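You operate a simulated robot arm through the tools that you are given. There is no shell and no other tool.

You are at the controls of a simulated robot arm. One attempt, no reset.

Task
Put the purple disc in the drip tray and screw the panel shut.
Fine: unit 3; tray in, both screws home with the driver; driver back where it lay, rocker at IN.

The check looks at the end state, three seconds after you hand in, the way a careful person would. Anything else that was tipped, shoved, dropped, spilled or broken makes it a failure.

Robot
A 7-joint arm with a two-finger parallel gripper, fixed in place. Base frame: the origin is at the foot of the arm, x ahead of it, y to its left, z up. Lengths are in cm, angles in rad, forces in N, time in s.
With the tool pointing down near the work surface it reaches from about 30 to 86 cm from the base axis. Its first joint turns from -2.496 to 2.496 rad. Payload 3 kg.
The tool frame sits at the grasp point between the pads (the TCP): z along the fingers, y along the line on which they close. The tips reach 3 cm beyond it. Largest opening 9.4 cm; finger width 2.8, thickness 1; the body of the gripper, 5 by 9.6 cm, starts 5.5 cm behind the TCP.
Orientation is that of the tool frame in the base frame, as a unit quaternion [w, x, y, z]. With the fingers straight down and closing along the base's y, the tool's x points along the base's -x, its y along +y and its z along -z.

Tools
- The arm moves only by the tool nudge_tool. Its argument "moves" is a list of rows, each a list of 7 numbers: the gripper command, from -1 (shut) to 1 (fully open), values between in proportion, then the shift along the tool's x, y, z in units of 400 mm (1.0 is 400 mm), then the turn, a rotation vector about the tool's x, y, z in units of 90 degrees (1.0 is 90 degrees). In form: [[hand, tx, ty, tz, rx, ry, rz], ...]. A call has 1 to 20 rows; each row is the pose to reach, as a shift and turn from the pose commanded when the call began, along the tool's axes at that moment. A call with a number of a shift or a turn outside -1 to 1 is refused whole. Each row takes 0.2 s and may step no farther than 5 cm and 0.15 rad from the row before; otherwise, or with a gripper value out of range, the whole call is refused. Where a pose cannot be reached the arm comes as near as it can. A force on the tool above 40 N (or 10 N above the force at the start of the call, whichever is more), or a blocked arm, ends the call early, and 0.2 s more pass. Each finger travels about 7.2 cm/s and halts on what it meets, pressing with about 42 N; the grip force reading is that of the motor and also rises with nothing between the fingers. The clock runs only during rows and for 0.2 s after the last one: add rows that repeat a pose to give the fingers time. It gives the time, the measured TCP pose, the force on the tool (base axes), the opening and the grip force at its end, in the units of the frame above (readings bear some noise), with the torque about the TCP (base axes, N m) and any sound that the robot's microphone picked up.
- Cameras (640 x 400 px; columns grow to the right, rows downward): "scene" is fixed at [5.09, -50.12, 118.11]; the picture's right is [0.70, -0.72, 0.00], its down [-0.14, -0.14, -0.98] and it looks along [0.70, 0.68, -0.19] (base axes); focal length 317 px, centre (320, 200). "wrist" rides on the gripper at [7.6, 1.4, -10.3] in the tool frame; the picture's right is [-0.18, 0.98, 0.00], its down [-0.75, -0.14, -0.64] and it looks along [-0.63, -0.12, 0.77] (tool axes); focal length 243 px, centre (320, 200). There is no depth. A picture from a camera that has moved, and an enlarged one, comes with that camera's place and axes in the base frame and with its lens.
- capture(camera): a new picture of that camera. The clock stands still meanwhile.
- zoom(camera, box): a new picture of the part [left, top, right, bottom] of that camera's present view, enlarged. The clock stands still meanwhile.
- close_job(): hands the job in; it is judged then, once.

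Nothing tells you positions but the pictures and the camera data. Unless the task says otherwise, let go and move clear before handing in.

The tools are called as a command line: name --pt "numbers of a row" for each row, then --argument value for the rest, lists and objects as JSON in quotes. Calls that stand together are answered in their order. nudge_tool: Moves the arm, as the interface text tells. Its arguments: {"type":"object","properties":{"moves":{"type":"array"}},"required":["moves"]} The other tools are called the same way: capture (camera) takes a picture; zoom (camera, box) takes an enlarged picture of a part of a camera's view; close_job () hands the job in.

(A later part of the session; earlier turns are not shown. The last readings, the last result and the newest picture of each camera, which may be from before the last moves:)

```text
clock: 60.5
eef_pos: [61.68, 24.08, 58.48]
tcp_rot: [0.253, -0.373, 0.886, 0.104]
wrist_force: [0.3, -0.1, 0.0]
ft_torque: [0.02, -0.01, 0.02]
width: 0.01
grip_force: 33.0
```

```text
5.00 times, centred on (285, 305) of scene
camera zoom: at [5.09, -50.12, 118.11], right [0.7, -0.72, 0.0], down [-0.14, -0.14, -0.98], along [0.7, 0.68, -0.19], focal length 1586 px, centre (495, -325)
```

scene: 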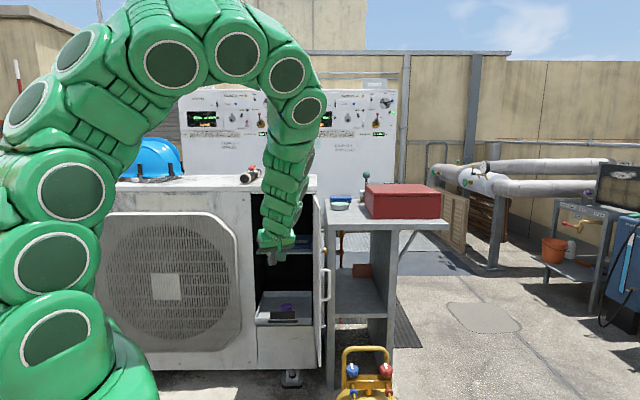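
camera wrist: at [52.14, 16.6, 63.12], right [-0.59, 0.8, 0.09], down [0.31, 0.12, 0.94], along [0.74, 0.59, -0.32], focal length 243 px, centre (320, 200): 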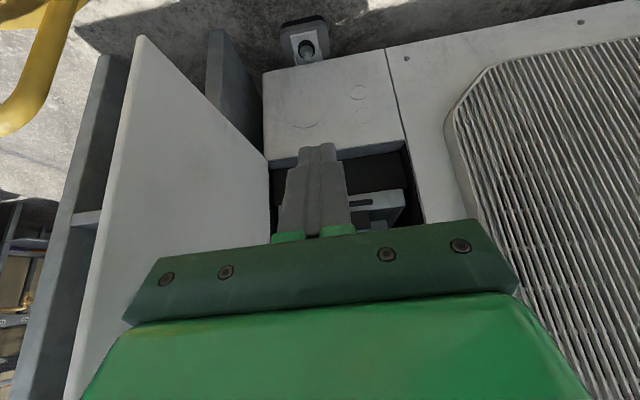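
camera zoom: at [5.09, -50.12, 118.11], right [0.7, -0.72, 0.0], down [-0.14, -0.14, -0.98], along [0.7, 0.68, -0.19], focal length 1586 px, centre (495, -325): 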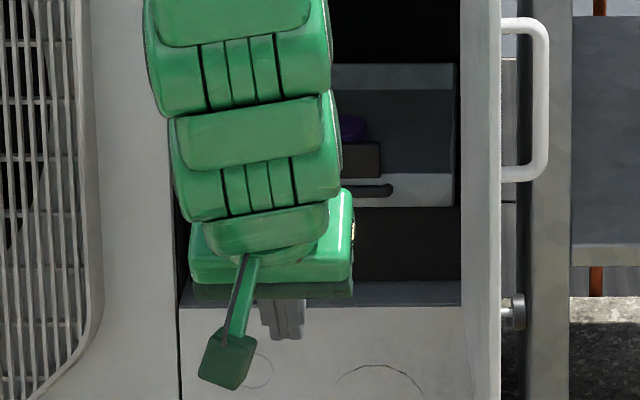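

Tray is in and disc visible behind the tab. Next is the door: I'll rise clear and look at it from above before pushing it closed from its outer side.

nudge_tool --pt "-1 -0.0515 0 -0.0975 0 0 0" --pt "-1 -0.103 0 -0.195 0 0 0" --pt "-1 -0.1545 0 -0.2925 0 0 0" --pt "-1 -0.206 0 -0.39 0 0 0" --pt "-1 -0.2575 0 -0.4875 0 0 0" --pt "-1 -0.309 0 -0.585 0 0 0" --pt "-1 -0.3605 0 -0.6825 0 0 0" --pt "-1 -0.412 0 -0.78 0 0 0" --pt "-1 -0.4635 0 -0.8775 0 0 0" --pt "-1 -0.515 0 -0.975 0 0 0"

capture --camera "wrist"

capture --camera "scene"

```text
clock: 62.8
eef_pos: [59.11, 22.13, 102.51]
tcp_rot: [0.251, -0.373, 0.887, 0.104]
wrist_force: [0.1, 0.3, -0.5]
ft_torque: [0.0, 0.03, 0.02]
width: 0.0
grip_force: 33.2
```

```text
taken
camera wrist: at [49.78, 14.73, 107.29], right [-0.59, 0.8, 0.09], down [0.31, 0.12, 0.94], along [0.74, 0.59, -0.32], focal length 243 px, centre (320, 200)
```

wrist: 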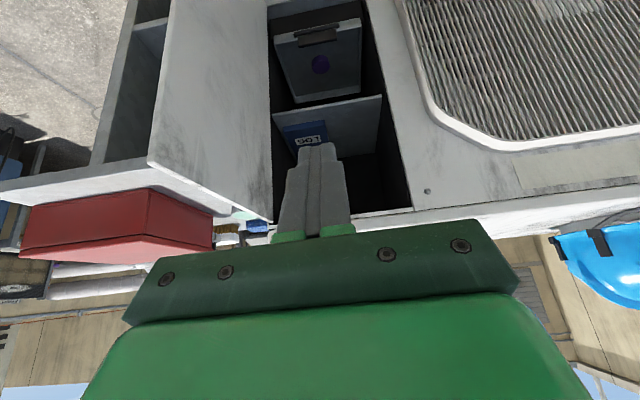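

```text
taken
```

scene: 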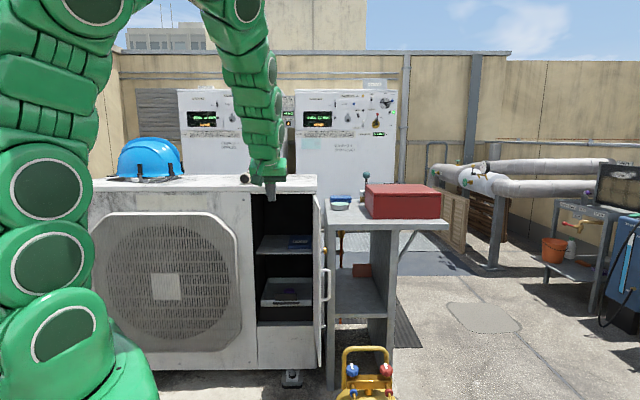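

Door's free top corner is at h≈62, lateral ≈39.8, z≈97. I'll pass over it to its outer side.

nudge_tool --pt "-1 -0.02 0 -0.06 0 0 0" --pt "-1 -0.03 -0.1 -0.06 0 0 0" --pt "-1 -0.04 -0.21 -0.06 0 0 0" --pt "-1 -0.05 -0.32 -0.06 0 0 0" --pt "-1 -0.06 -0.43 -0.06 0 0 0" --pt "-1 -0.1 -0.4825 -0.03 0 0 0" --pt "-1 -0.1 -0.4825 -0.03 0 0 0"

capture --camera "wrist"

capture --camera "scene"

```text
clock: 64.3
eef_pos: [75.22, 10.68, 105.67]
tcp_rot: [0.252, -0.372, 0.887, 0.102]
wrist_force: [-0.4, 0.5, -0.2]
ft_torque: [0.0, 0.0, 0.0]
width: 0.0
grip_force: 33.0
```

```text
taken
camera wrist: at [65.72, 3.23, 110.35], right [-0.59, 0.8, 0.09], down [0.31, 0.12, 0.94], along [0.74, 0.59, -0.32], focal length 243 px, centre (320, 200)
```

wrist: 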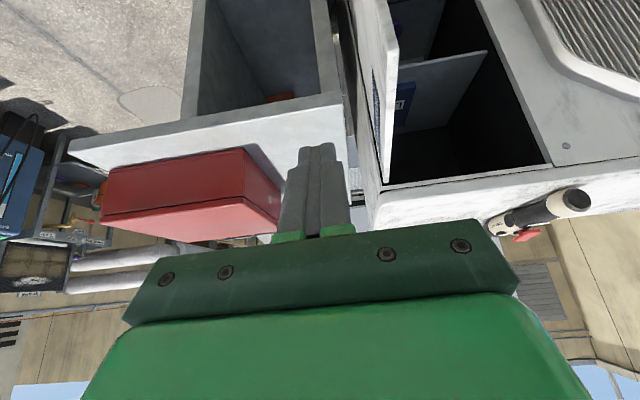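

```text
taken
```

scene: 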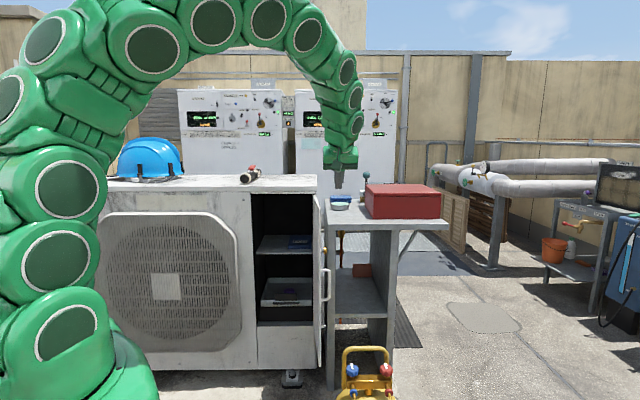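

Clear on the outer side. Lowering the closed fingers beside the door's upper outer face.

nudge_tool --pt "-1 0.033 0 0.094 0 0 0" --pt "-1 0.067 0 0.188 0 0 0" --pt "-1 0.1 0 0.282 0 0 0" --pt "-1 0.1 0 0.282 0 0 0"

capture --camera "wrist"

zoom --camera "scene" --box '[240, 130, 400, 230]'

```text
clock: 65.3
eef_pos: [76.9, 12.23, 93.98]
tcp_rot: [0.253, -0.373, 0.887, 0.103]
wrist_force: [0.3, 0.3, 0.1]
ft_torque: [0.03, 0.02, 0.01]
width: 0.0
grip_force: 32.7
```

```text
taken
camera wrist: at [67.38, 4.78, 98.66], right [-0.59, 0.8, 0.09], down [0.31, 0.12, 0.94], along [0.74, 0.59, -0.32], focal length 243 px, centre (320, 200)
```

wrist: 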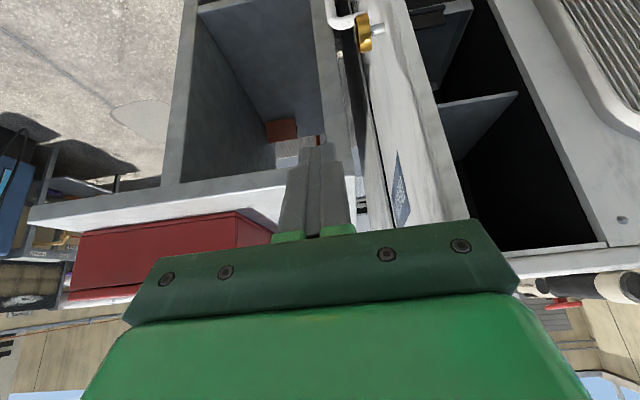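

```text
4.00 times, centred on (320, 180) of scene
camera zoom: at [5.09, -50.12, 118.11], right [0.7, -0.72, 0.0], down [-0.14, -0.14, -0.98], along [0.7, 0.68, -0.19], focal length 1269 px, centre (320, 280)
```

zoom: 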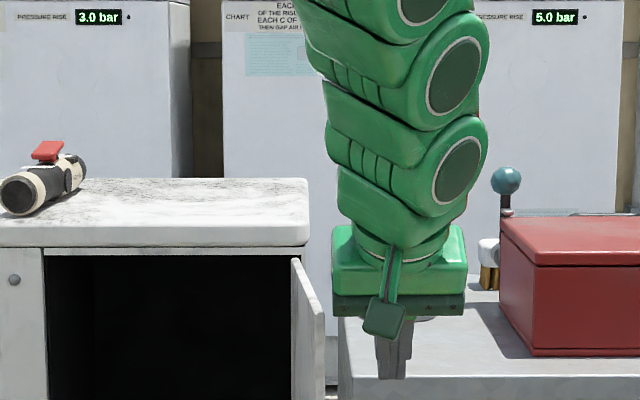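

I see the brass screw, handle and a label on the door's outer face; let me read it.

zoom --camera "wrist" --box '[330, 0, 490, 230]'

zoom --camera "wrist" --box '[380, 145, 420, 230]'

```text
1.74 times, centred on (410, 115) of wrist
camera zoom: at [67.38, 4.78, 98.66], right [-0.59, 0.8, 0.09], down [0.31, 0.12, 0.94], along [0.74, 0.59, -0.32], focal length 422 px, centre (164, 348)
```

zoom: 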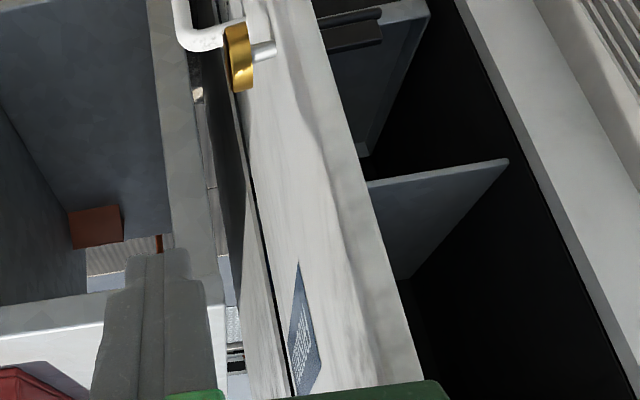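

```text
4.71 times, centred on (400, 188) of wrist
camera zoom: at [67.38, 4.78, 98.66], right [-0.59, 0.8, 0.09], down [0.31, 0.12, 0.94], along [0.74, 0.59, -0.32], focal length 1142 px, centre (-56, 259)
```

zoom: 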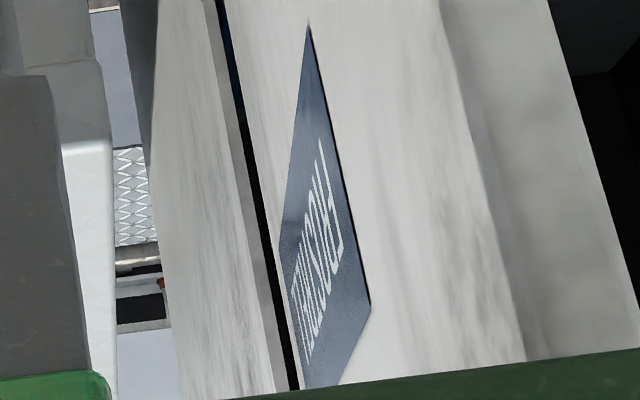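

Now sweep the door along its arc: first 40° of the closing motion.

nudge_tool --pt "-1 -0.0017 0.075 0.0008 0 0 0" --pt "-1 -0.0105 0.118 0.006 0 0 0" --pt "-1 -0.0089 0.173 0.0049 0 0 0" --pt "-1 -0.0164 0.251 0.0092 0 0 0" --pt "-1 -0.0355 0.3265 0.0207 0 0 0" --pt "-1 -0.0652 0.3967 0.0386 0 0 0"

capture --camera "wrist"

capture --camera "scene"

```text
clock: 66.8
eef_pos: [67.81, 25.56, 93.97]
tcp_rot: [0.253, -0.371, 0.887, 0.103]
wrist_force: [0.2, -0.8, -0.2]
ft_torque: [0.0, -0.01, 0.01]
width: 0.0
grip_force: 32.9
```

```text
taken
camera wrist: at [58.26, 18.08, 98.57], right [-0.59, 0.8, 0.09], down [0.31, 0.12, 0.94], along [0.74, 0.59, -0.32], focal length 243 px, centre (320, 200)
```

wrist: 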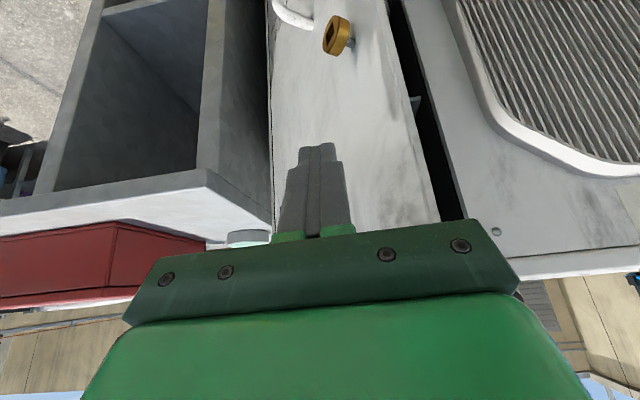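

```text
taken
```

scene: 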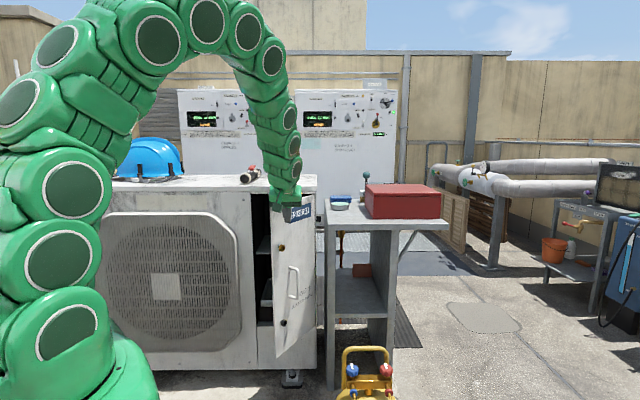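

The door is swinging closed smoothly. Let me read its label and continue.

zoom --camera "scene" --box '[240, 190, 340, 252]'

zoom --camera "scene" --box '[240, 230, 350, 370]'

```text
6.40 times, centred on (290, 221) of scene
camera zoom: at [5.09, -50.12, 118.11], right [0.7, -0.72, 0.0], down [-0.14, -0.14, -0.98], along [0.7, 0.68, -0.19], focal length 2030 px, centre (512, 66)
```

zoom: 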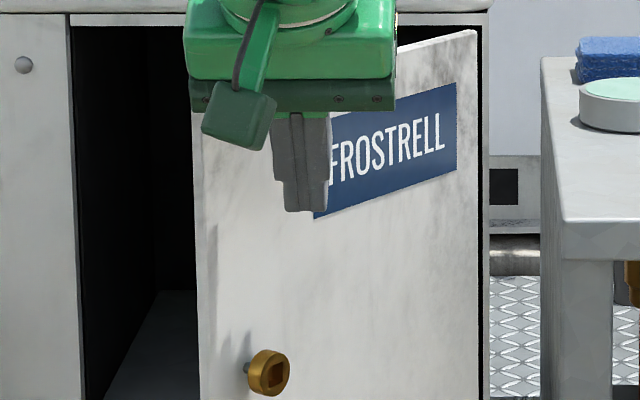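

```text
2.86 times, centred on (295, 300) of scene
camera zoom: at [5.09, -50.12, 118.11], right [0.7, -0.72, 0.0], down [-0.14, -0.14, -0.98], along [0.7, 0.68, -0.19], focal length 906 px, centre (391, -86)
```

zoom: 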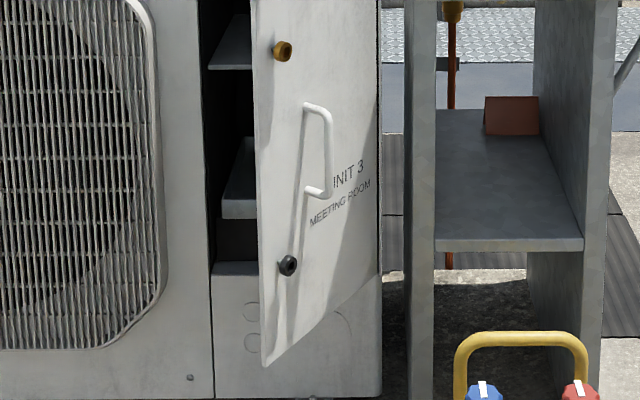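

Confirmed "UNIT 3 MEETING ROOM", and both screws have square drive recesses. Continuing the closing arc.

nudge_tool --pt "-1 -0.037 0.064 0.0225 0 0 0" --pt "-1 -0.0855 0.1177 0.052 0 0 0" --pt "-1 -0.1411 0.1611 0.086 0 0 0" --pt "-1 -0.2023 0.1919 0.1235 0 0 0" --pt "-1 -0.235 0.201 0.1434 0 0 0" --pt "-1 -0.2673 0.2101 0.1633 0 0 0" --pt "-1 -0.2673 0.2101 0.1633 0 0 0"

capture --camera "wrist"

zoom --camera "scene" --box '[200, 140, 360, 240]'

zoom --camera "scene" --box '[200, 190, 360, 370]'

```text
clock: 68.3
eef_pos: [70.41, 40.39, 94.0]
tcp_rot: [0.253, -0.372, 0.887, 0.104]
wrist_force: [0.4, 0.2, 0.3]
ft_torque: [0.02, 0.03, -0.01]
width: 0.03
grip_force: 33.7
```

```text
taken
camera wrist: at [61.03, 32.96, 98.68], right [-0.59, 0.8, 0.09], down [0.31, 0.12, 0.94], along [0.74, 0.59, -0.32], focal length 243 px, centre (320, 200)
```

wrist: 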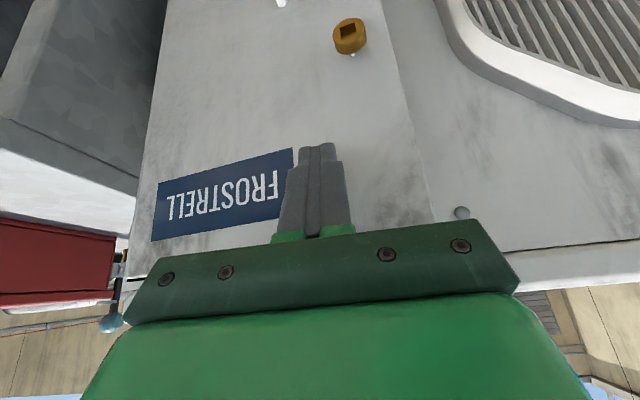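

```text
4.00 times, centred on (280, 190) of scene
camera zoom: at [5.09, -50.12, 118.11], right [0.7, -0.72, 0.0], down [-0.14, -0.14, -0.98], along [0.7, 0.68, -0.19], focal length 1269 px, centre (480, 240)
```

zoom: 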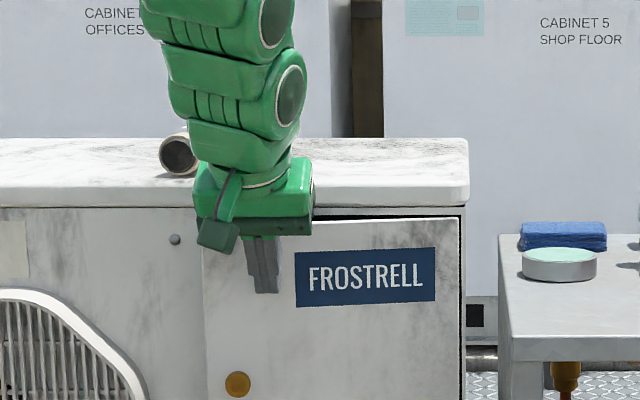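

```text
2.22 times, centred on (280, 280) of scene
camera zoom: at [5.09, -50.12, 118.11], right [0.7, -0.72, 0.0], down [-0.14, -0.14, -0.98], along [0.7, 0.68, -0.19], focal length 705 px, centre (409, 22)
```

zoom: 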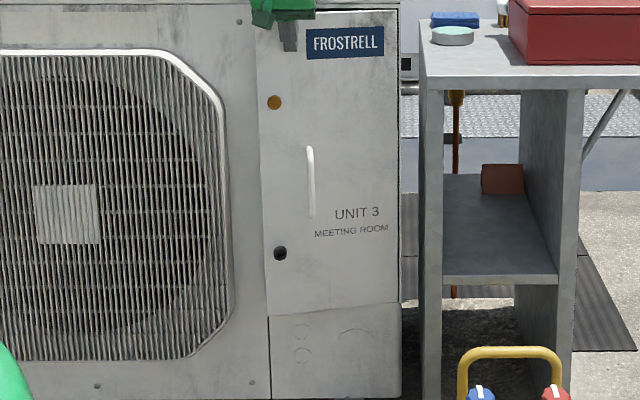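

Nearly shut. I'll press the last few centimetres gently until it seats.

nudge_tool --pt "-1 -0.0213 0.002 0.0131 0 0 0" --pt "-1 -0.0426 0.004 0.0261 0 0 0" --pt "-1 -0.0532 0.004 0.0327 0 0 0" --pt "-1 -0.0639 0.004 0.0392 0 0 0"

zoom --camera "scene" --box '[210, 160, 338, 240]'

```text
clock: 69.3
eef_pos: [72.55, 42.77, 93.94]
tcp_rot: [0.253, -0.373, 0.887, 0.104]
wrist_force: [0.1, 0.5, -0.5]
ft_torque: [0.02, 0.01, 0.02]
width: 0.02
grip_force: 33.2
```

```text
5.00 times, centred on (274, 200) of scene
camera zoom: at [5.09, -50.12, 118.11], right [0.7, -0.72, 0.0], down [-0.14, -0.14, -0.98], along [0.7, 0.68, -0.19], focal length 1586 px, centre (550, 200)
```

zoom: 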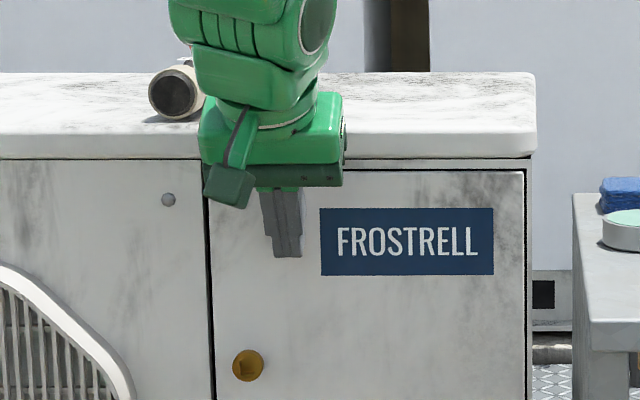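

Looks flush. A little more push to confirm it is seated.

nudge_tool --pt "-1 -0.0107 0 0.0065 0 0 0" --pt "-1 -0.0213 0 0.0131 0 0 0"

zoom --camera "wrist" --box '[280, 0, 480, 230]'

zoom --camera "scene" --box '[240, 230, 340, 340]'

```text
clock: 69.9
eef_pos: [72.75, 43.09, 93.79]
tcp_rot: [0.25, -0.373, 0.888, 0.104]
wrist_force: [-13.7, -14.1, 8.1]
ft_torque: [-0.09, 0.19, -0.04]
width: 0.02
grip_force: 33.2
stopped in row 2: the force on the tool passed its limit at 55 N (the readings are from after the stop); the commanded pose is now the measured one
```

```text
1.74 times, centred on (380, 115) of wrist
camera zoom: at [63.33, 35.56, 98.6], right [-0.59, 0.8, 0.09], down [0.32, 0.12, 0.94], along [0.74, 0.59, -0.33], focal length 422 px, centre (216, 348)
```

zoom: 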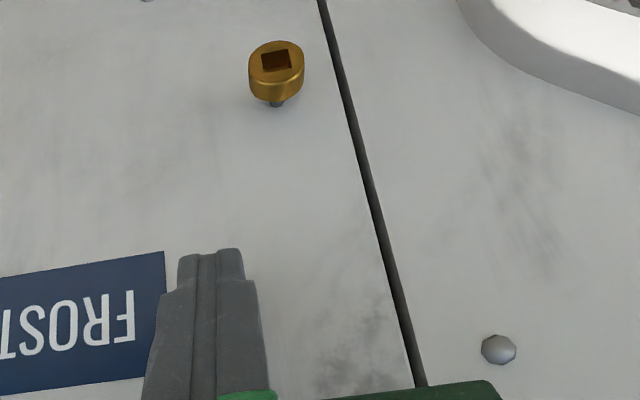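

```text
3.64 times, centred on (290, 285) of scene
camera zoom: at [5.09, -50.12, 118.11], right [0.7, -0.72, 0.0], down [-0.14, -0.14, -0.98], along [0.7, 0.68, -0.19], focal length 1154 px, centre (429, -109)
```

zoom: 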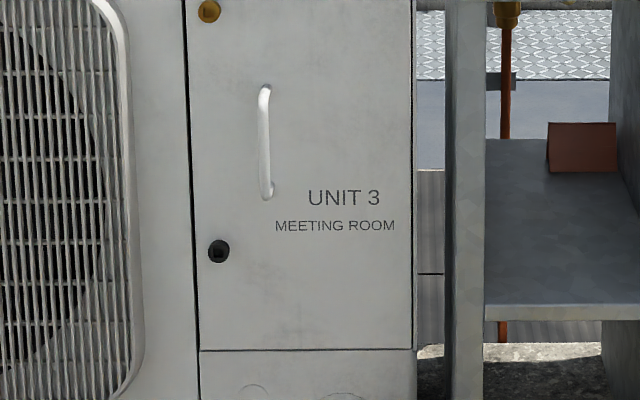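

The door is closed flush against its frame. Brass screw at about [70.8,45.5,83.3] and steel screw at [71,45.4,56.9]. Next I back off and rise to inspect the driver.

nudge_tool --pt "-1 0.064 0.002 -0.039 0 0 0" --pt "-1 0.128 0.03 -0.1 0 0 0" --pt "-1 0.13 0.06 -0.2 0 0 0" --pt "-1 0.09 0.1 -0.3 0 0 0" --pt "-1 0.05 0.14 -0.4 0 0 0" --pt "-1 0.01 0.18 -0.5 0 0 0" --pt "-1 -0.03 0.22 -0.6 0 0 0" --pt "-1 -0.075 0.2325 -0.69 0 0 0" --pt "-1 -0.075 0.2325 -0.69 0 0 0"

capture --camera "wrist"

zoom --camera "scene" --box '[228, 155, 292, 195]'

```text
clock: 71.9
eef_pos: [58.12, 41.12, 118.94]
tcp_rot: [0.25, -0.373, 0.888, 0.103]
wrist_force: [0.0, 0.2, 1.2]
ft_torque: [-0.01, 0.02, -0.03]
width: 0.01
grip_force: 32.7
```

```text
taken
camera wrist: at [48.62, 33.66, 123.65], right [-0.59, 0.8, 0.09], down [0.32, 0.12, 0.94], along [0.74, 0.59, -0.33], focal length 243 px, centre (320, 200)
```

wrist: 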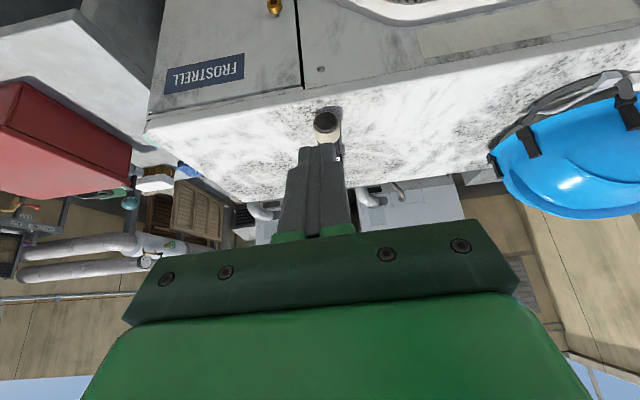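

```text
10.00 times, centred on (260, 175) of scene
camera zoom: at [5.09, -50.12, 118.11], right [0.7, -0.72, 0.0], down [-0.14, -0.14, -0.98], along [0.7, 0.68, -0.19], focal length 3172 px, centre (920, 450)
```

zoom: 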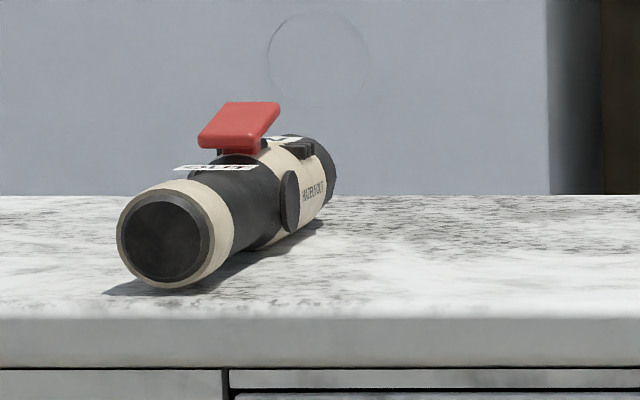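

Triangulating the earlier views: driver axis at lateral ≈11, z≈102.2, rear end h≈88, bit tip h≈114; rocker centred at h≈98.8 with its IN end (h≈101) raised. I'll move the closed fingertips above the rocker's IN end.

nudge_tool --pt "-1 -0.078 -0.003 0.0775 0 0 0" --pt "-1 -0.156 -0.007 0.155 0 0 0" --pt "-1 -0.234 -0.011 0.2325 0 0 0" --pt "-1 -0.312 -0.014 0.31 0 0 0" --pt "-1 -0.391 -0.018 0.3875 0 0 0" --pt "-1 -0.469 -0.021 0.465 0 0 0" --pt "-1 -0.547 -0.025 0.5425 0 0 0" --pt "-1 -0.547 -0.025 0.5425 0 0 0"

zoom --camera "scene" --box '[228, 145, 308, 195]'

capture --camera "wrist"

```text
clock: 73.7
eef_pos: [77.36, 59.65, 112.77]
tcp_rot: [0.25, -0.373, 0.888, 0.104]
wrist_force: [0.2, -0.4, 0.5]
ft_torque: [0.02, 0.0, 0.0]
width: 0.0
grip_force: 32.8
out of reach, approached as far as the arm can: row 7, 8
```

```text
8.00 times, centred on (268, 170) of scene
camera zoom: at [5.09, -50.12, 118.11], right [0.7, -0.72, 0.0], down [-0.14, -0.14, -0.98], along [0.7, 0.68, -0.19], focal length 2538 px, centre (736, 440)
```

zoom: 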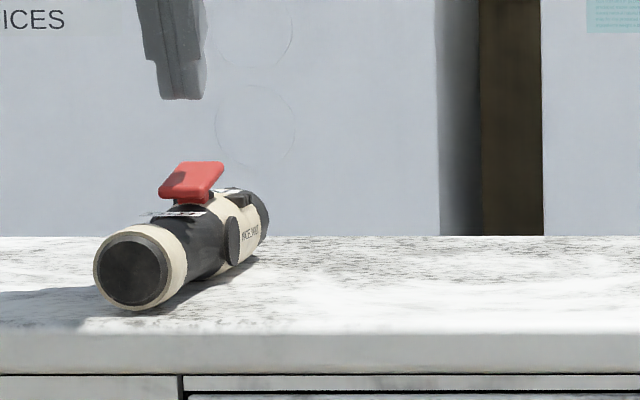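

```text
taken
camera wrist: at [67.95, 52.16, 117.48], right [-0.59, 0.8, 0.09], down [0.32, 0.12, 0.94], along [0.74, 0.59, -0.33], focal length 243 px, centre (320, 200)
```

wrist: 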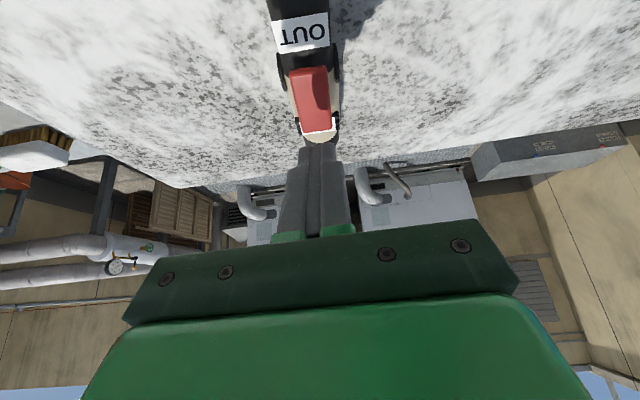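

Reach ends at this pitch. I'll flatten the tool pitch by 20° to gain reach.

nudge_tool --pt "-1 0 0 0 0 -0.09 0" --pt "-1 0 0 0 0 -0.18 0" --pt "-1 0 0 0 0 -0.222 0" --pt "-1 0 0 0 0 -0.222 0"

```text
clock: 74.7
eef_pos: [77.44, 59.57, 112.67]
tcp_rot: [0.401, -0.349, 0.831, 0.167]
wrist_force: [-0.1, -0.4, -0.8]
ft_torque: [-0.01, 0.01, 0.02]
width: 0.0
grip_force: 33.0
```

nudge_tool --pt "-1 0.008 -0.003 0.044 0 0 0" --pt "-1 0.017 -0.005 0.087 0 0 0" --pt "-1 0.017 -0.005 0.087 0 0 0"

zoom --camera "scene" --box '[228, 145, 292, 185]'

capture --camera "wrist"

```text
clock: 75.5
eef_pos: [79.22, 60.98, 110.01]
tcp_rot: [0.401, -0.349, 0.83, 0.168]
wrist_force: [-0.4, 0.3, -0.1]
ft_torque: [0.0, 0.03, -0.01]
width: 0.01
grip_force: 33.1
```

```text
10.00 times, centred on (260, 165) of scene
camera zoom: at [5.09, -50.12, 118.11], right [0.7, -0.72, 0.0], down [-0.14, -0.14, -0.98], along [0.7, 0.68, -0.19], focal length 3172 px, centre (920, 550)
```

zoom: 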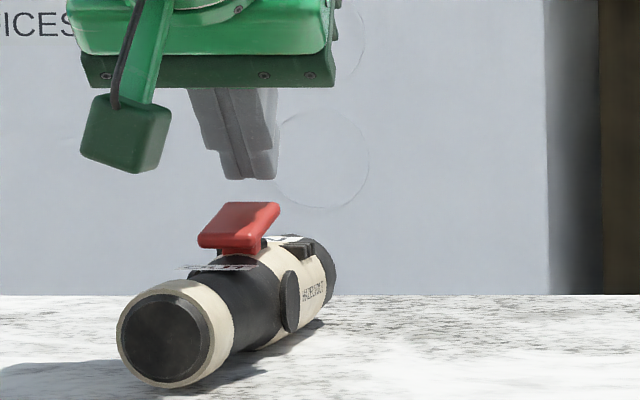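

```text
taken
camera wrist: at [69.13, 52.92, 110.38], right [-0.62, 0.77, 0.14], down [0.08, -0.12, 0.99], along [0.78, 0.63, 0.01], focal length 243 px, centre (320, 200)
```

wrist: 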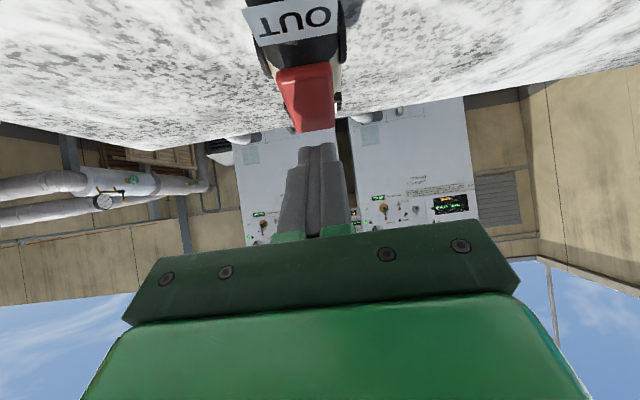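

Fingertips are centred over the raised IN end of the rocker. Pressing down in small steps.

nudge_tool --pt "-1 0.0098 0 0.0078 0 0 0" --pt "-1 0.0196 0 0.0156 0 0 0" --pt "-1 0.0196 0 0.0156 0 0 0"

zoom --camera "scene" --box '[228, 145, 292, 185]'

```text
clock: 76.3
eef_pos: [79.13, 61.06, 108.96]
tcp_rot: [0.4, -0.349, 0.831, 0.167]
wrist_force: [0.8, 0.2, 0.8]
ft_torque: [0.01, 0.01, 0.03]
width: 0.0
grip_force: 33.4
```

```text
10.00 times, centred on (260, 165) of scene
camera zoom: at [5.09, -50.12, 118.11], right [0.7, -0.72, 0.0], down [-0.14, -0.14, -0.98], along [0.7, 0.68, -0.19], focal length 3172 px, centre (920, 550)
```

zoom: 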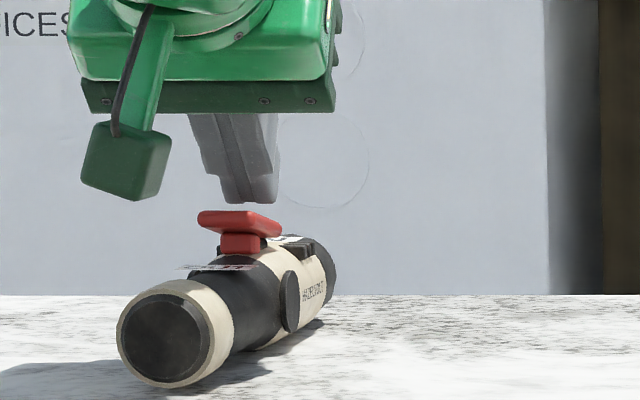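

The rocker has moved. I'll zoom in to judge its state.

zoom --camera "scene" --box '[242, 160, 266, 175]'

zoom --camera "wrist" --box '[220, 0, 420, 160]'

```text
16.00 times, centred on (254, 168) of scene
camera zoom: at [5.09, -50.12, 118.11], right [0.7, -0.72, 0.0], down [-0.14, -0.14, -0.98], along [0.7, 0.68, -0.19], focal length 5076 px, centre (1376, 720)
```

zoom: 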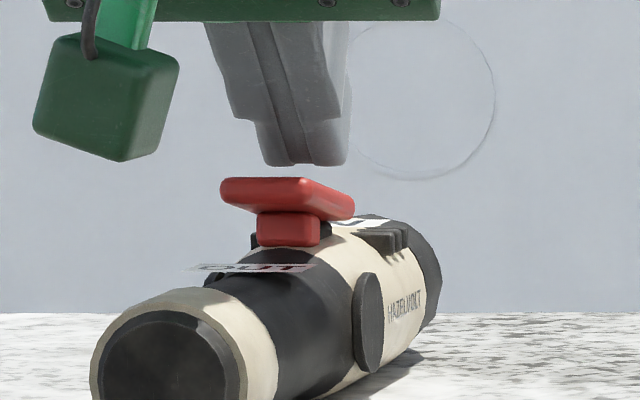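

```text
2.50 times, centred on (320, 80) of wrist
camera zoom: at [69.05, 52.87, 109.4], right [-0.62, 0.77, 0.14], down [0.08, -0.12, 0.99], along [0.78, 0.63, 0.01], focal length 606 px, centre (320, 500)
```

zoom: 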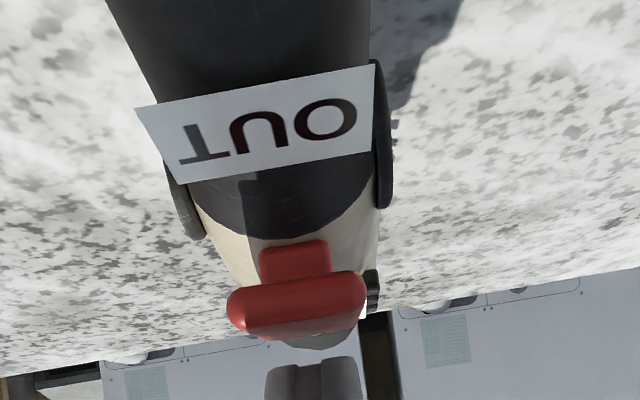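

The rocker now sits with its IN end down. I'll lift off, set pitch to about -50° with a small yaw to match the driver's axis, and open the fingers.

nudge_tool --pt "-1 -0.049 0 -0.039 0 0 0" --pt "-1 -0.118 0 -0.094 0 0 0" --pt "0 -0.118 0 -0.094 0 0.063 0" --pt "1 -0.118 0 -0.094 0 0.126 0" --pt "1 -0.118 0 -0.094 0 0.126 0"

nudge_tool --pt "1 0 0 0 0.0215 0 0.0255" --pt "1 0 0 0 0.0215 0 0.0255"

zoom --camera "scene" --box '[228, 140, 308, 190]'

capture --camera "wrist"

```text
clock: 77.5
eef_pos: [79.07, 60.77, 114.93]
tcp_rot: [0.315, -0.364, 0.867, 0.131]
wrist_force: [0.4, -0.1, -0.5]
ft_torque: [-0.05, -0.03, 0.0]
width: 9.39
grip_force: 0.2
```

```text
clock: 78.1
eef_pos: [79.19, 61.02, 114.95]
tcp_rot: [0.32, -0.341, 0.875, 0.123]
wrist_force: [0.4, 0.1, -0.1]
ft_torque: [-0.03, -0.02, -0.04]
width: 9.43
grip_force: 0.1
```

```text
8.00 times, centred on (268, 165) of scene
camera zoom: at [5.09, -50.12, 118.11], right [0.7, -0.72, 0.0], down [-0.14, -0.14, -0.98], along [0.7, 0.68, -0.19], focal length 2538 px, centre (736, 480)
```

zoom: 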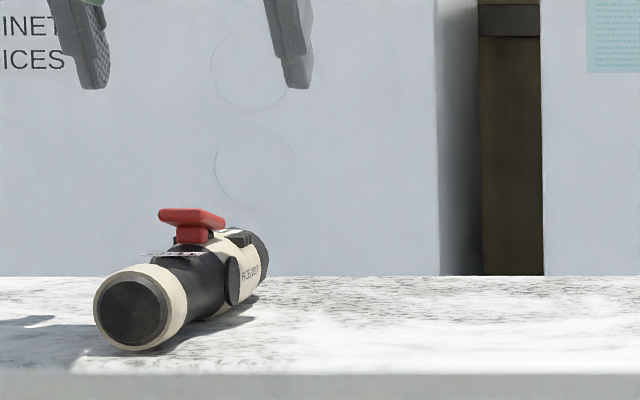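

```text
taken
camera wrist: at [68.89, 53.62, 117.94], right [-0.56, 0.82, 0.12], down [0.21, 0.01, 0.98], along [0.8, 0.57, -0.18], focal length 243 px, centre (320, 200)
```

wrist: 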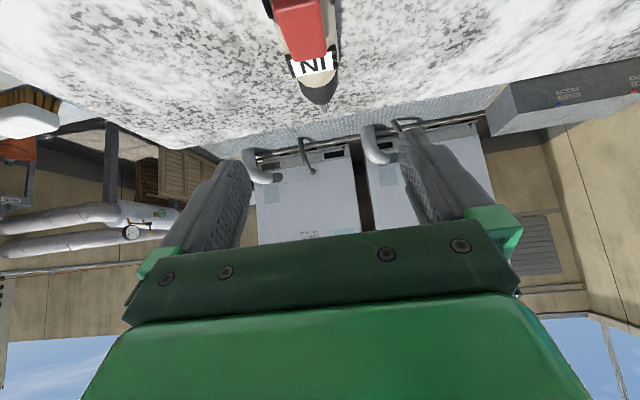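

Heading and lateral alignment check out in the wrist view. Descending over the driver, grip point at the side discs.

nudge_tool --pt "1 0.033 0.0025 -0.028 0 0 0" --pt "1 0.09 0.0025 0.045 0 0 0" --pt "1 0.153 0.0025 0.114 0 0 0" --pt "1 0.153 0.0025 0.114 0 0 0"

zoom --camera "scene" --box '[220, 140, 300, 190]'

capture --camera "wrist"

```text
clock: 79.1
eef_pos: [77.71, 59.92, 107.48]
tcp_rot: [0.32, -0.341, 0.876, 0.123]
wrist_force: [-0.2, -0.5, -0.6]
ft_torque: [0.0, 0.01, 0.02]
width: 9.37
grip_force: 0.0
```

```text
8.00 times, centred on (260, 165) of scene
camera zoom: at [5.09, -50.12, 118.11], right [0.7, -0.72, 0.0], down [-0.14, -0.14, -0.98], along [0.7, 0.68, -0.19], focal length 2538 px, centre (800, 480)
```

zoom: 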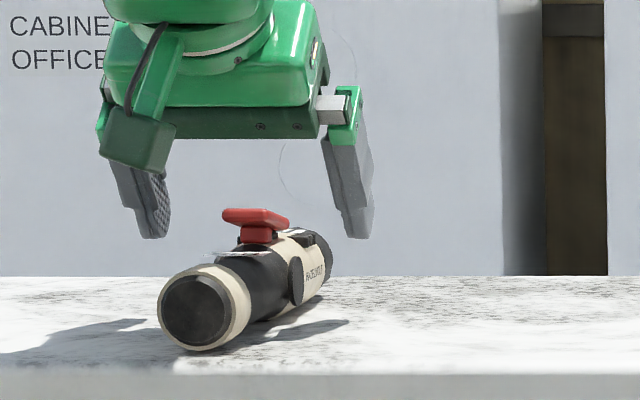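

```text
taken
camera wrist: at [67.58, 52.55, 110.45], right [-0.56, 0.82, 0.12], down [0.21, 0.01, 0.98], along [0.8, 0.57, -0.18], focal length 243 px, centre (320, 200)
```

wrist: 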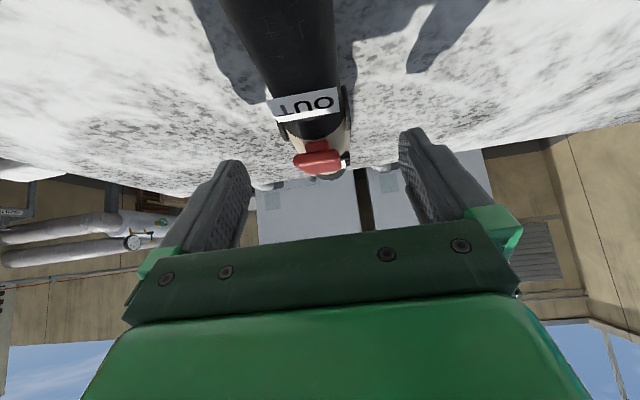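

Centred. Lowering the last 3.5 cm.

nudge_tool --pt "1 0.025 0 0.03 0 0 0" --pt "1 0.045 0 0.053 0 0 0" --pt "1 0.055 0 0.065 0 0 0" --pt "1 0.055 0 0.065 0 0 0"

zoom --camera "scene" --box '[220, 145, 300, 195]'

capture --camera "wrist"

```text
clock: 80.1
eef_pos: [77.86, 59.94, 104.19]
tcp_rot: [0.319, -0.341, 0.876, 0.123]
wrist_force: [0.2, -0.6, -0.3]
ft_torque: [-0.01, 0.0, -0.04]
width: 9.38
grip_force: 0.1
```

```text
8.00 times, centred on (260, 170) of scene
camera zoom: at [5.09, -50.12, 118.11], right [0.7, -0.72, 0.0], down [-0.14, -0.14, -0.98], along [0.7, 0.68, -0.19], focal length 2538 px, centre (800, 440)
```

zoom: 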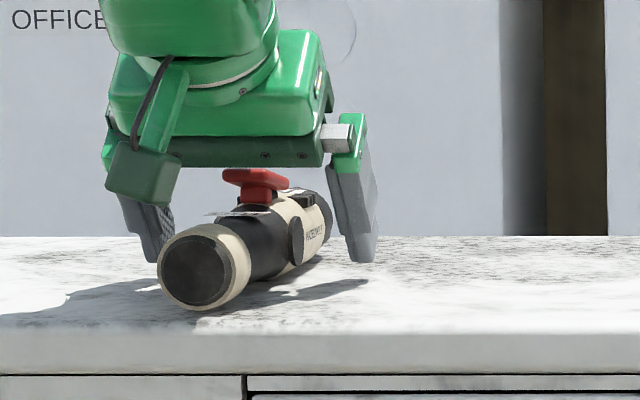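

```text
taken
camera wrist: at [67.66, 52.51, 107.14], right [-0.56, 0.82, 0.12], down [0.21, 0.01, 0.98], along [0.8, 0.57, -0.18], focal length 243 px, centre (320, 200)
```

wrist: 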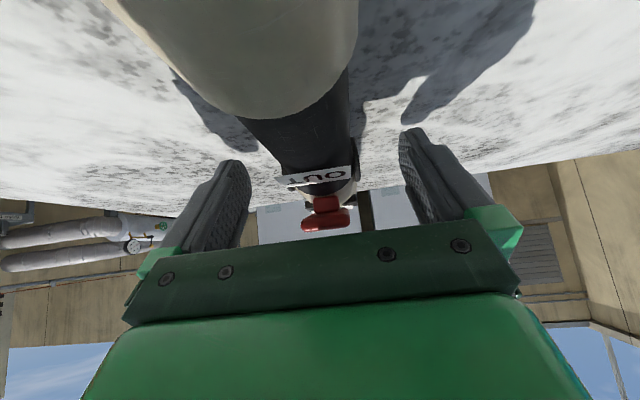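

Everything clear. Lower 3 mm more and close on the driver.

nudge_tool --pt "1 0.005 0 0.006 0 0 0" --pt "0.2 0.005 0 0.006 0 0 0" --pt "-0.1 0.005 0 0.006 0 0 0" --pt "-1 0.005 0 0.006 0 0 0" --pt "-1 0.005 0 0.006 0 0 0" --pt "-1 0.005 0 0.006 0 0 0"

zoom --camera "scene" --box '[220, 145, 300, 195]'

capture --camera "wrist"

```text
clock: 81.5
eef_pos: [77.76, 59.92, 103.97]
tcp_rot: [0.32, -0.341, 0.875, 0.123]
wrist_force: [-2.9, 2.7, 0.1]
ft_torque: [0.12, 0.02, 0.12]
width: 4.17
grip_force: 42.2
```

```text
8.00 times, centred on (260, 170) of scene
camera zoom: at [5.09, -50.12, 118.11], right [0.7, -0.72, 0.0], down [-0.14, -0.14, -0.98], along [0.7, 0.68, -0.19], focal length 2538 px, centre (800, 440)
```

zoom: 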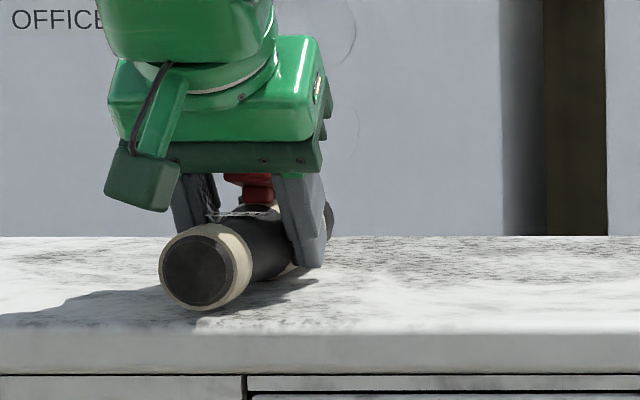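

```text
taken
camera wrist: at [67.62, 52.57, 106.89], right [-0.56, 0.82, 0.12], down [0.21, 0.01, 0.98], along [0.8, 0.57, -0.18], focal length 243 px, centre (320, 200)
```

wrist: 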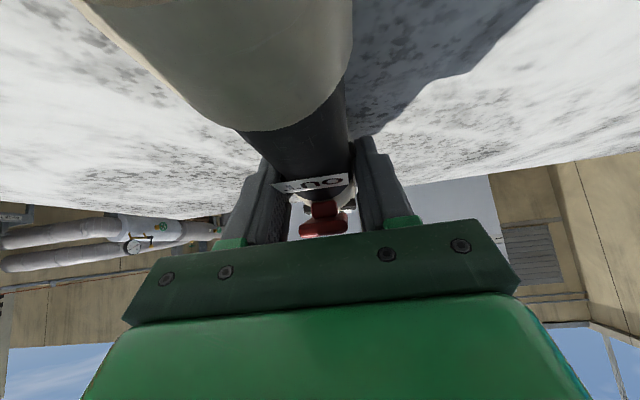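

Gripped at width 4.17 on the side discs. I note this pose for the return: TCP [77.76, 59.92, 103.97]. Lifting a little to check the hold.

nudge_tool --pt "-1 -0.016 0 -0.019 0 0 0" --pt "-1 -0.048 0 -0.057 0 0 0" --pt "-1 -0.08 0 -0.095 0 0 0" --pt "-1 -0.08 0 -0.095 0 0 0"

zoom --camera "scene" --box '[220, 135, 300, 185]'

capture --camera "wrist"

```text
clock: 82.5
eef_pos: [77.81, 60.06, 108.8]
tcp_rot: [0.319, -0.341, 0.876, 0.122]
wrist_force: [0.0, -0.8, -4.7]
ft_torque: [-0.03, 0.03, 0.0]
width: 4.14
grip_force: 41.8
```

```text
8.00 times, centred on (260, 160) of scene
camera zoom: at [5.09, -50.12, 118.11], right [0.7, -0.72, 0.0], down [-0.14, -0.14, -0.98], along [0.7, 0.68, -0.19], focal length 2538 px, centre (800, 520)
```

zoom: 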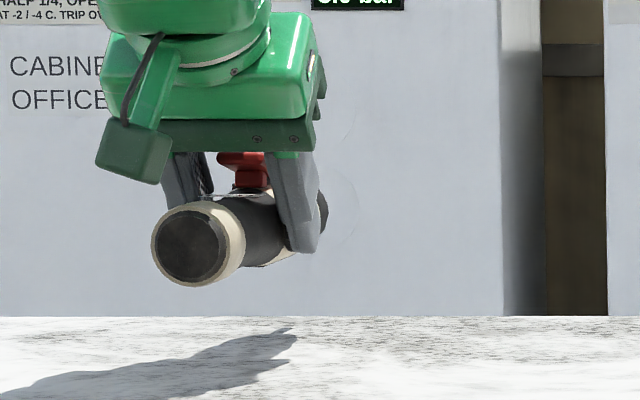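

```text
taken
camera wrist: at [67.6, 52.77, 111.75], right [-0.56, 0.82, 0.12], down [0.22, 0.01, 0.98], along [0.8, 0.57, -0.18], focal length 243 px, centre (320, 200)
```

wrist: 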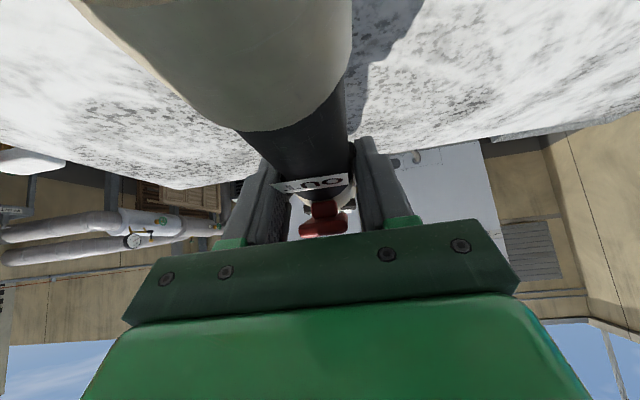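

Held level with no torque, so it's balanced. I'll rise slightly and retreat until the bit is clear in front of the unit.

nudge_tool --pt "-1 0.05 0 -0.1 0 0 0" --pt "-1 0.13 0 -0.175 0 0 0" --pt "-1 0.215 0 -0.25 0 0 0" --pt "-1 0.3 0 -0.327 0 0 0" --pt "-1 0.385 0 -0.405 0 0 0" --pt "-1 0.47 0 -0.483 0 0 0" --pt "-1 0.555 0 -0.56 0 0 0" --pt "-1 0.64 0 -0.637 0 0 0" --pt "-1 0.64 0 -0.637 0 0 0"

capture --camera "scene"

capture --camera "wrist"

```text
clock: 84.5
eef_pos: [51.16, 35.75, 112.04]
tcp_rot: [0.321, -0.341, 0.875, 0.124]
wrist_force: [0.0, -0.2, -4.1]
ft_torque: [-0.03, 0.04, 0.01]
width: 4.16
grip_force: 41.9
```

```text
taken
```

scene: 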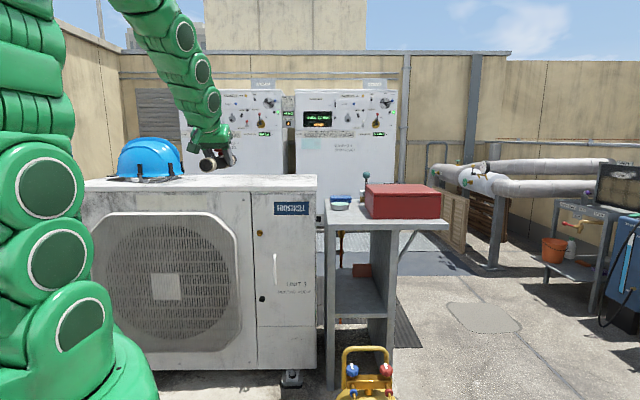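

```text
taken
camera wrist: at [40.96, 28.43, 115.02], right [-0.56, 0.82, 0.12], down [0.21, 0.01, 0.98], along [0.8, 0.57, -0.18], focal length 243 px, centre (320, 200)
```

wrist: 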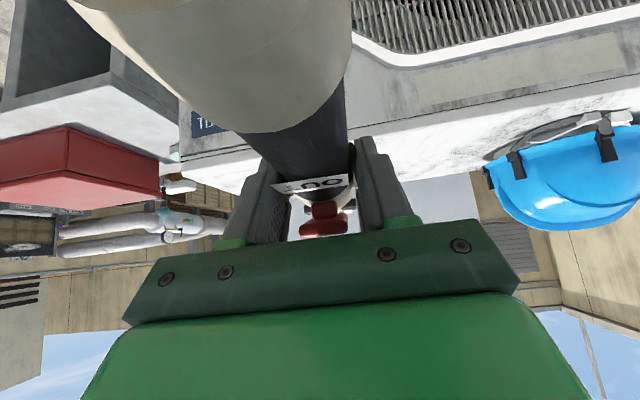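

The door is now unobstructed in the scene camera. I'll measure the screws and face orientation precisely.

zoom --camera "scene" --box '[235, 215, 283, 245]'

zoom --camera "scene" --box '[238, 283, 286, 313]'

zoom --camera "scene" --box '[80, 165, 208, 245]'

zoom --camera "scene" --box '[200, 165, 328, 245]'

```text
13.33 times, centred on (259, 230) of scene
camera zoom: at [5.09, -50.12, 118.11], right [0.7, -0.72, 0.0], down [-0.14, -0.14, -0.98], along [0.7, 0.68, -0.19], focal length 4230 px, centre (1133, -200)
```

zoom: 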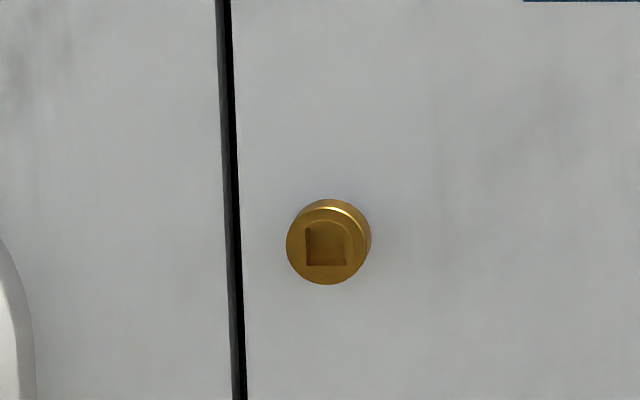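

```text
13.33 times, centred on (262, 298) of scene
camera zoom: at [5.09, -50.12, 118.11], right [0.7, -0.72, 0.0], down [-0.14, -0.14, -0.98], along [0.7, 0.68, -0.19], focal length 4230 px, centre (1093, -1107)
```

zoom: 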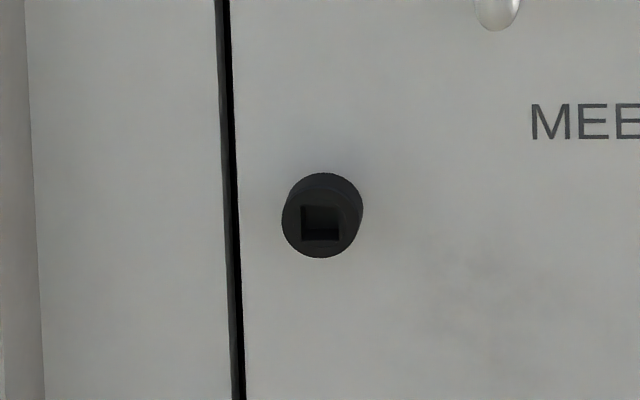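

```text
5.00 times, centred on (144, 205) of scene
camera zoom: at [5.09, -50.12, 118.11], right [0.7, -0.72, 0.0], down [-0.14, -0.14, -0.98], along [0.7, 0.68, -0.19], focal length 1586 px, centre (1200, 175)
```

zoom: 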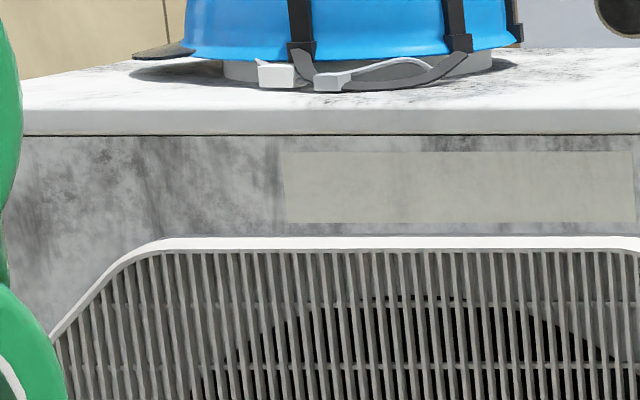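

```text
5.00 times, centred on (264, 205) of scene
camera zoom: at [5.09, -50.12, 118.11], right [0.7, -0.72, 0.0], down [-0.14, -0.14, -0.98], along [0.7, 0.68, -0.19], focal length 1586 px, centre (600, 175)
```

zoom: 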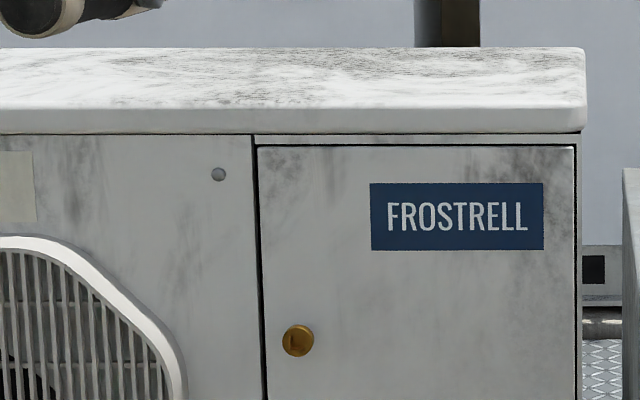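

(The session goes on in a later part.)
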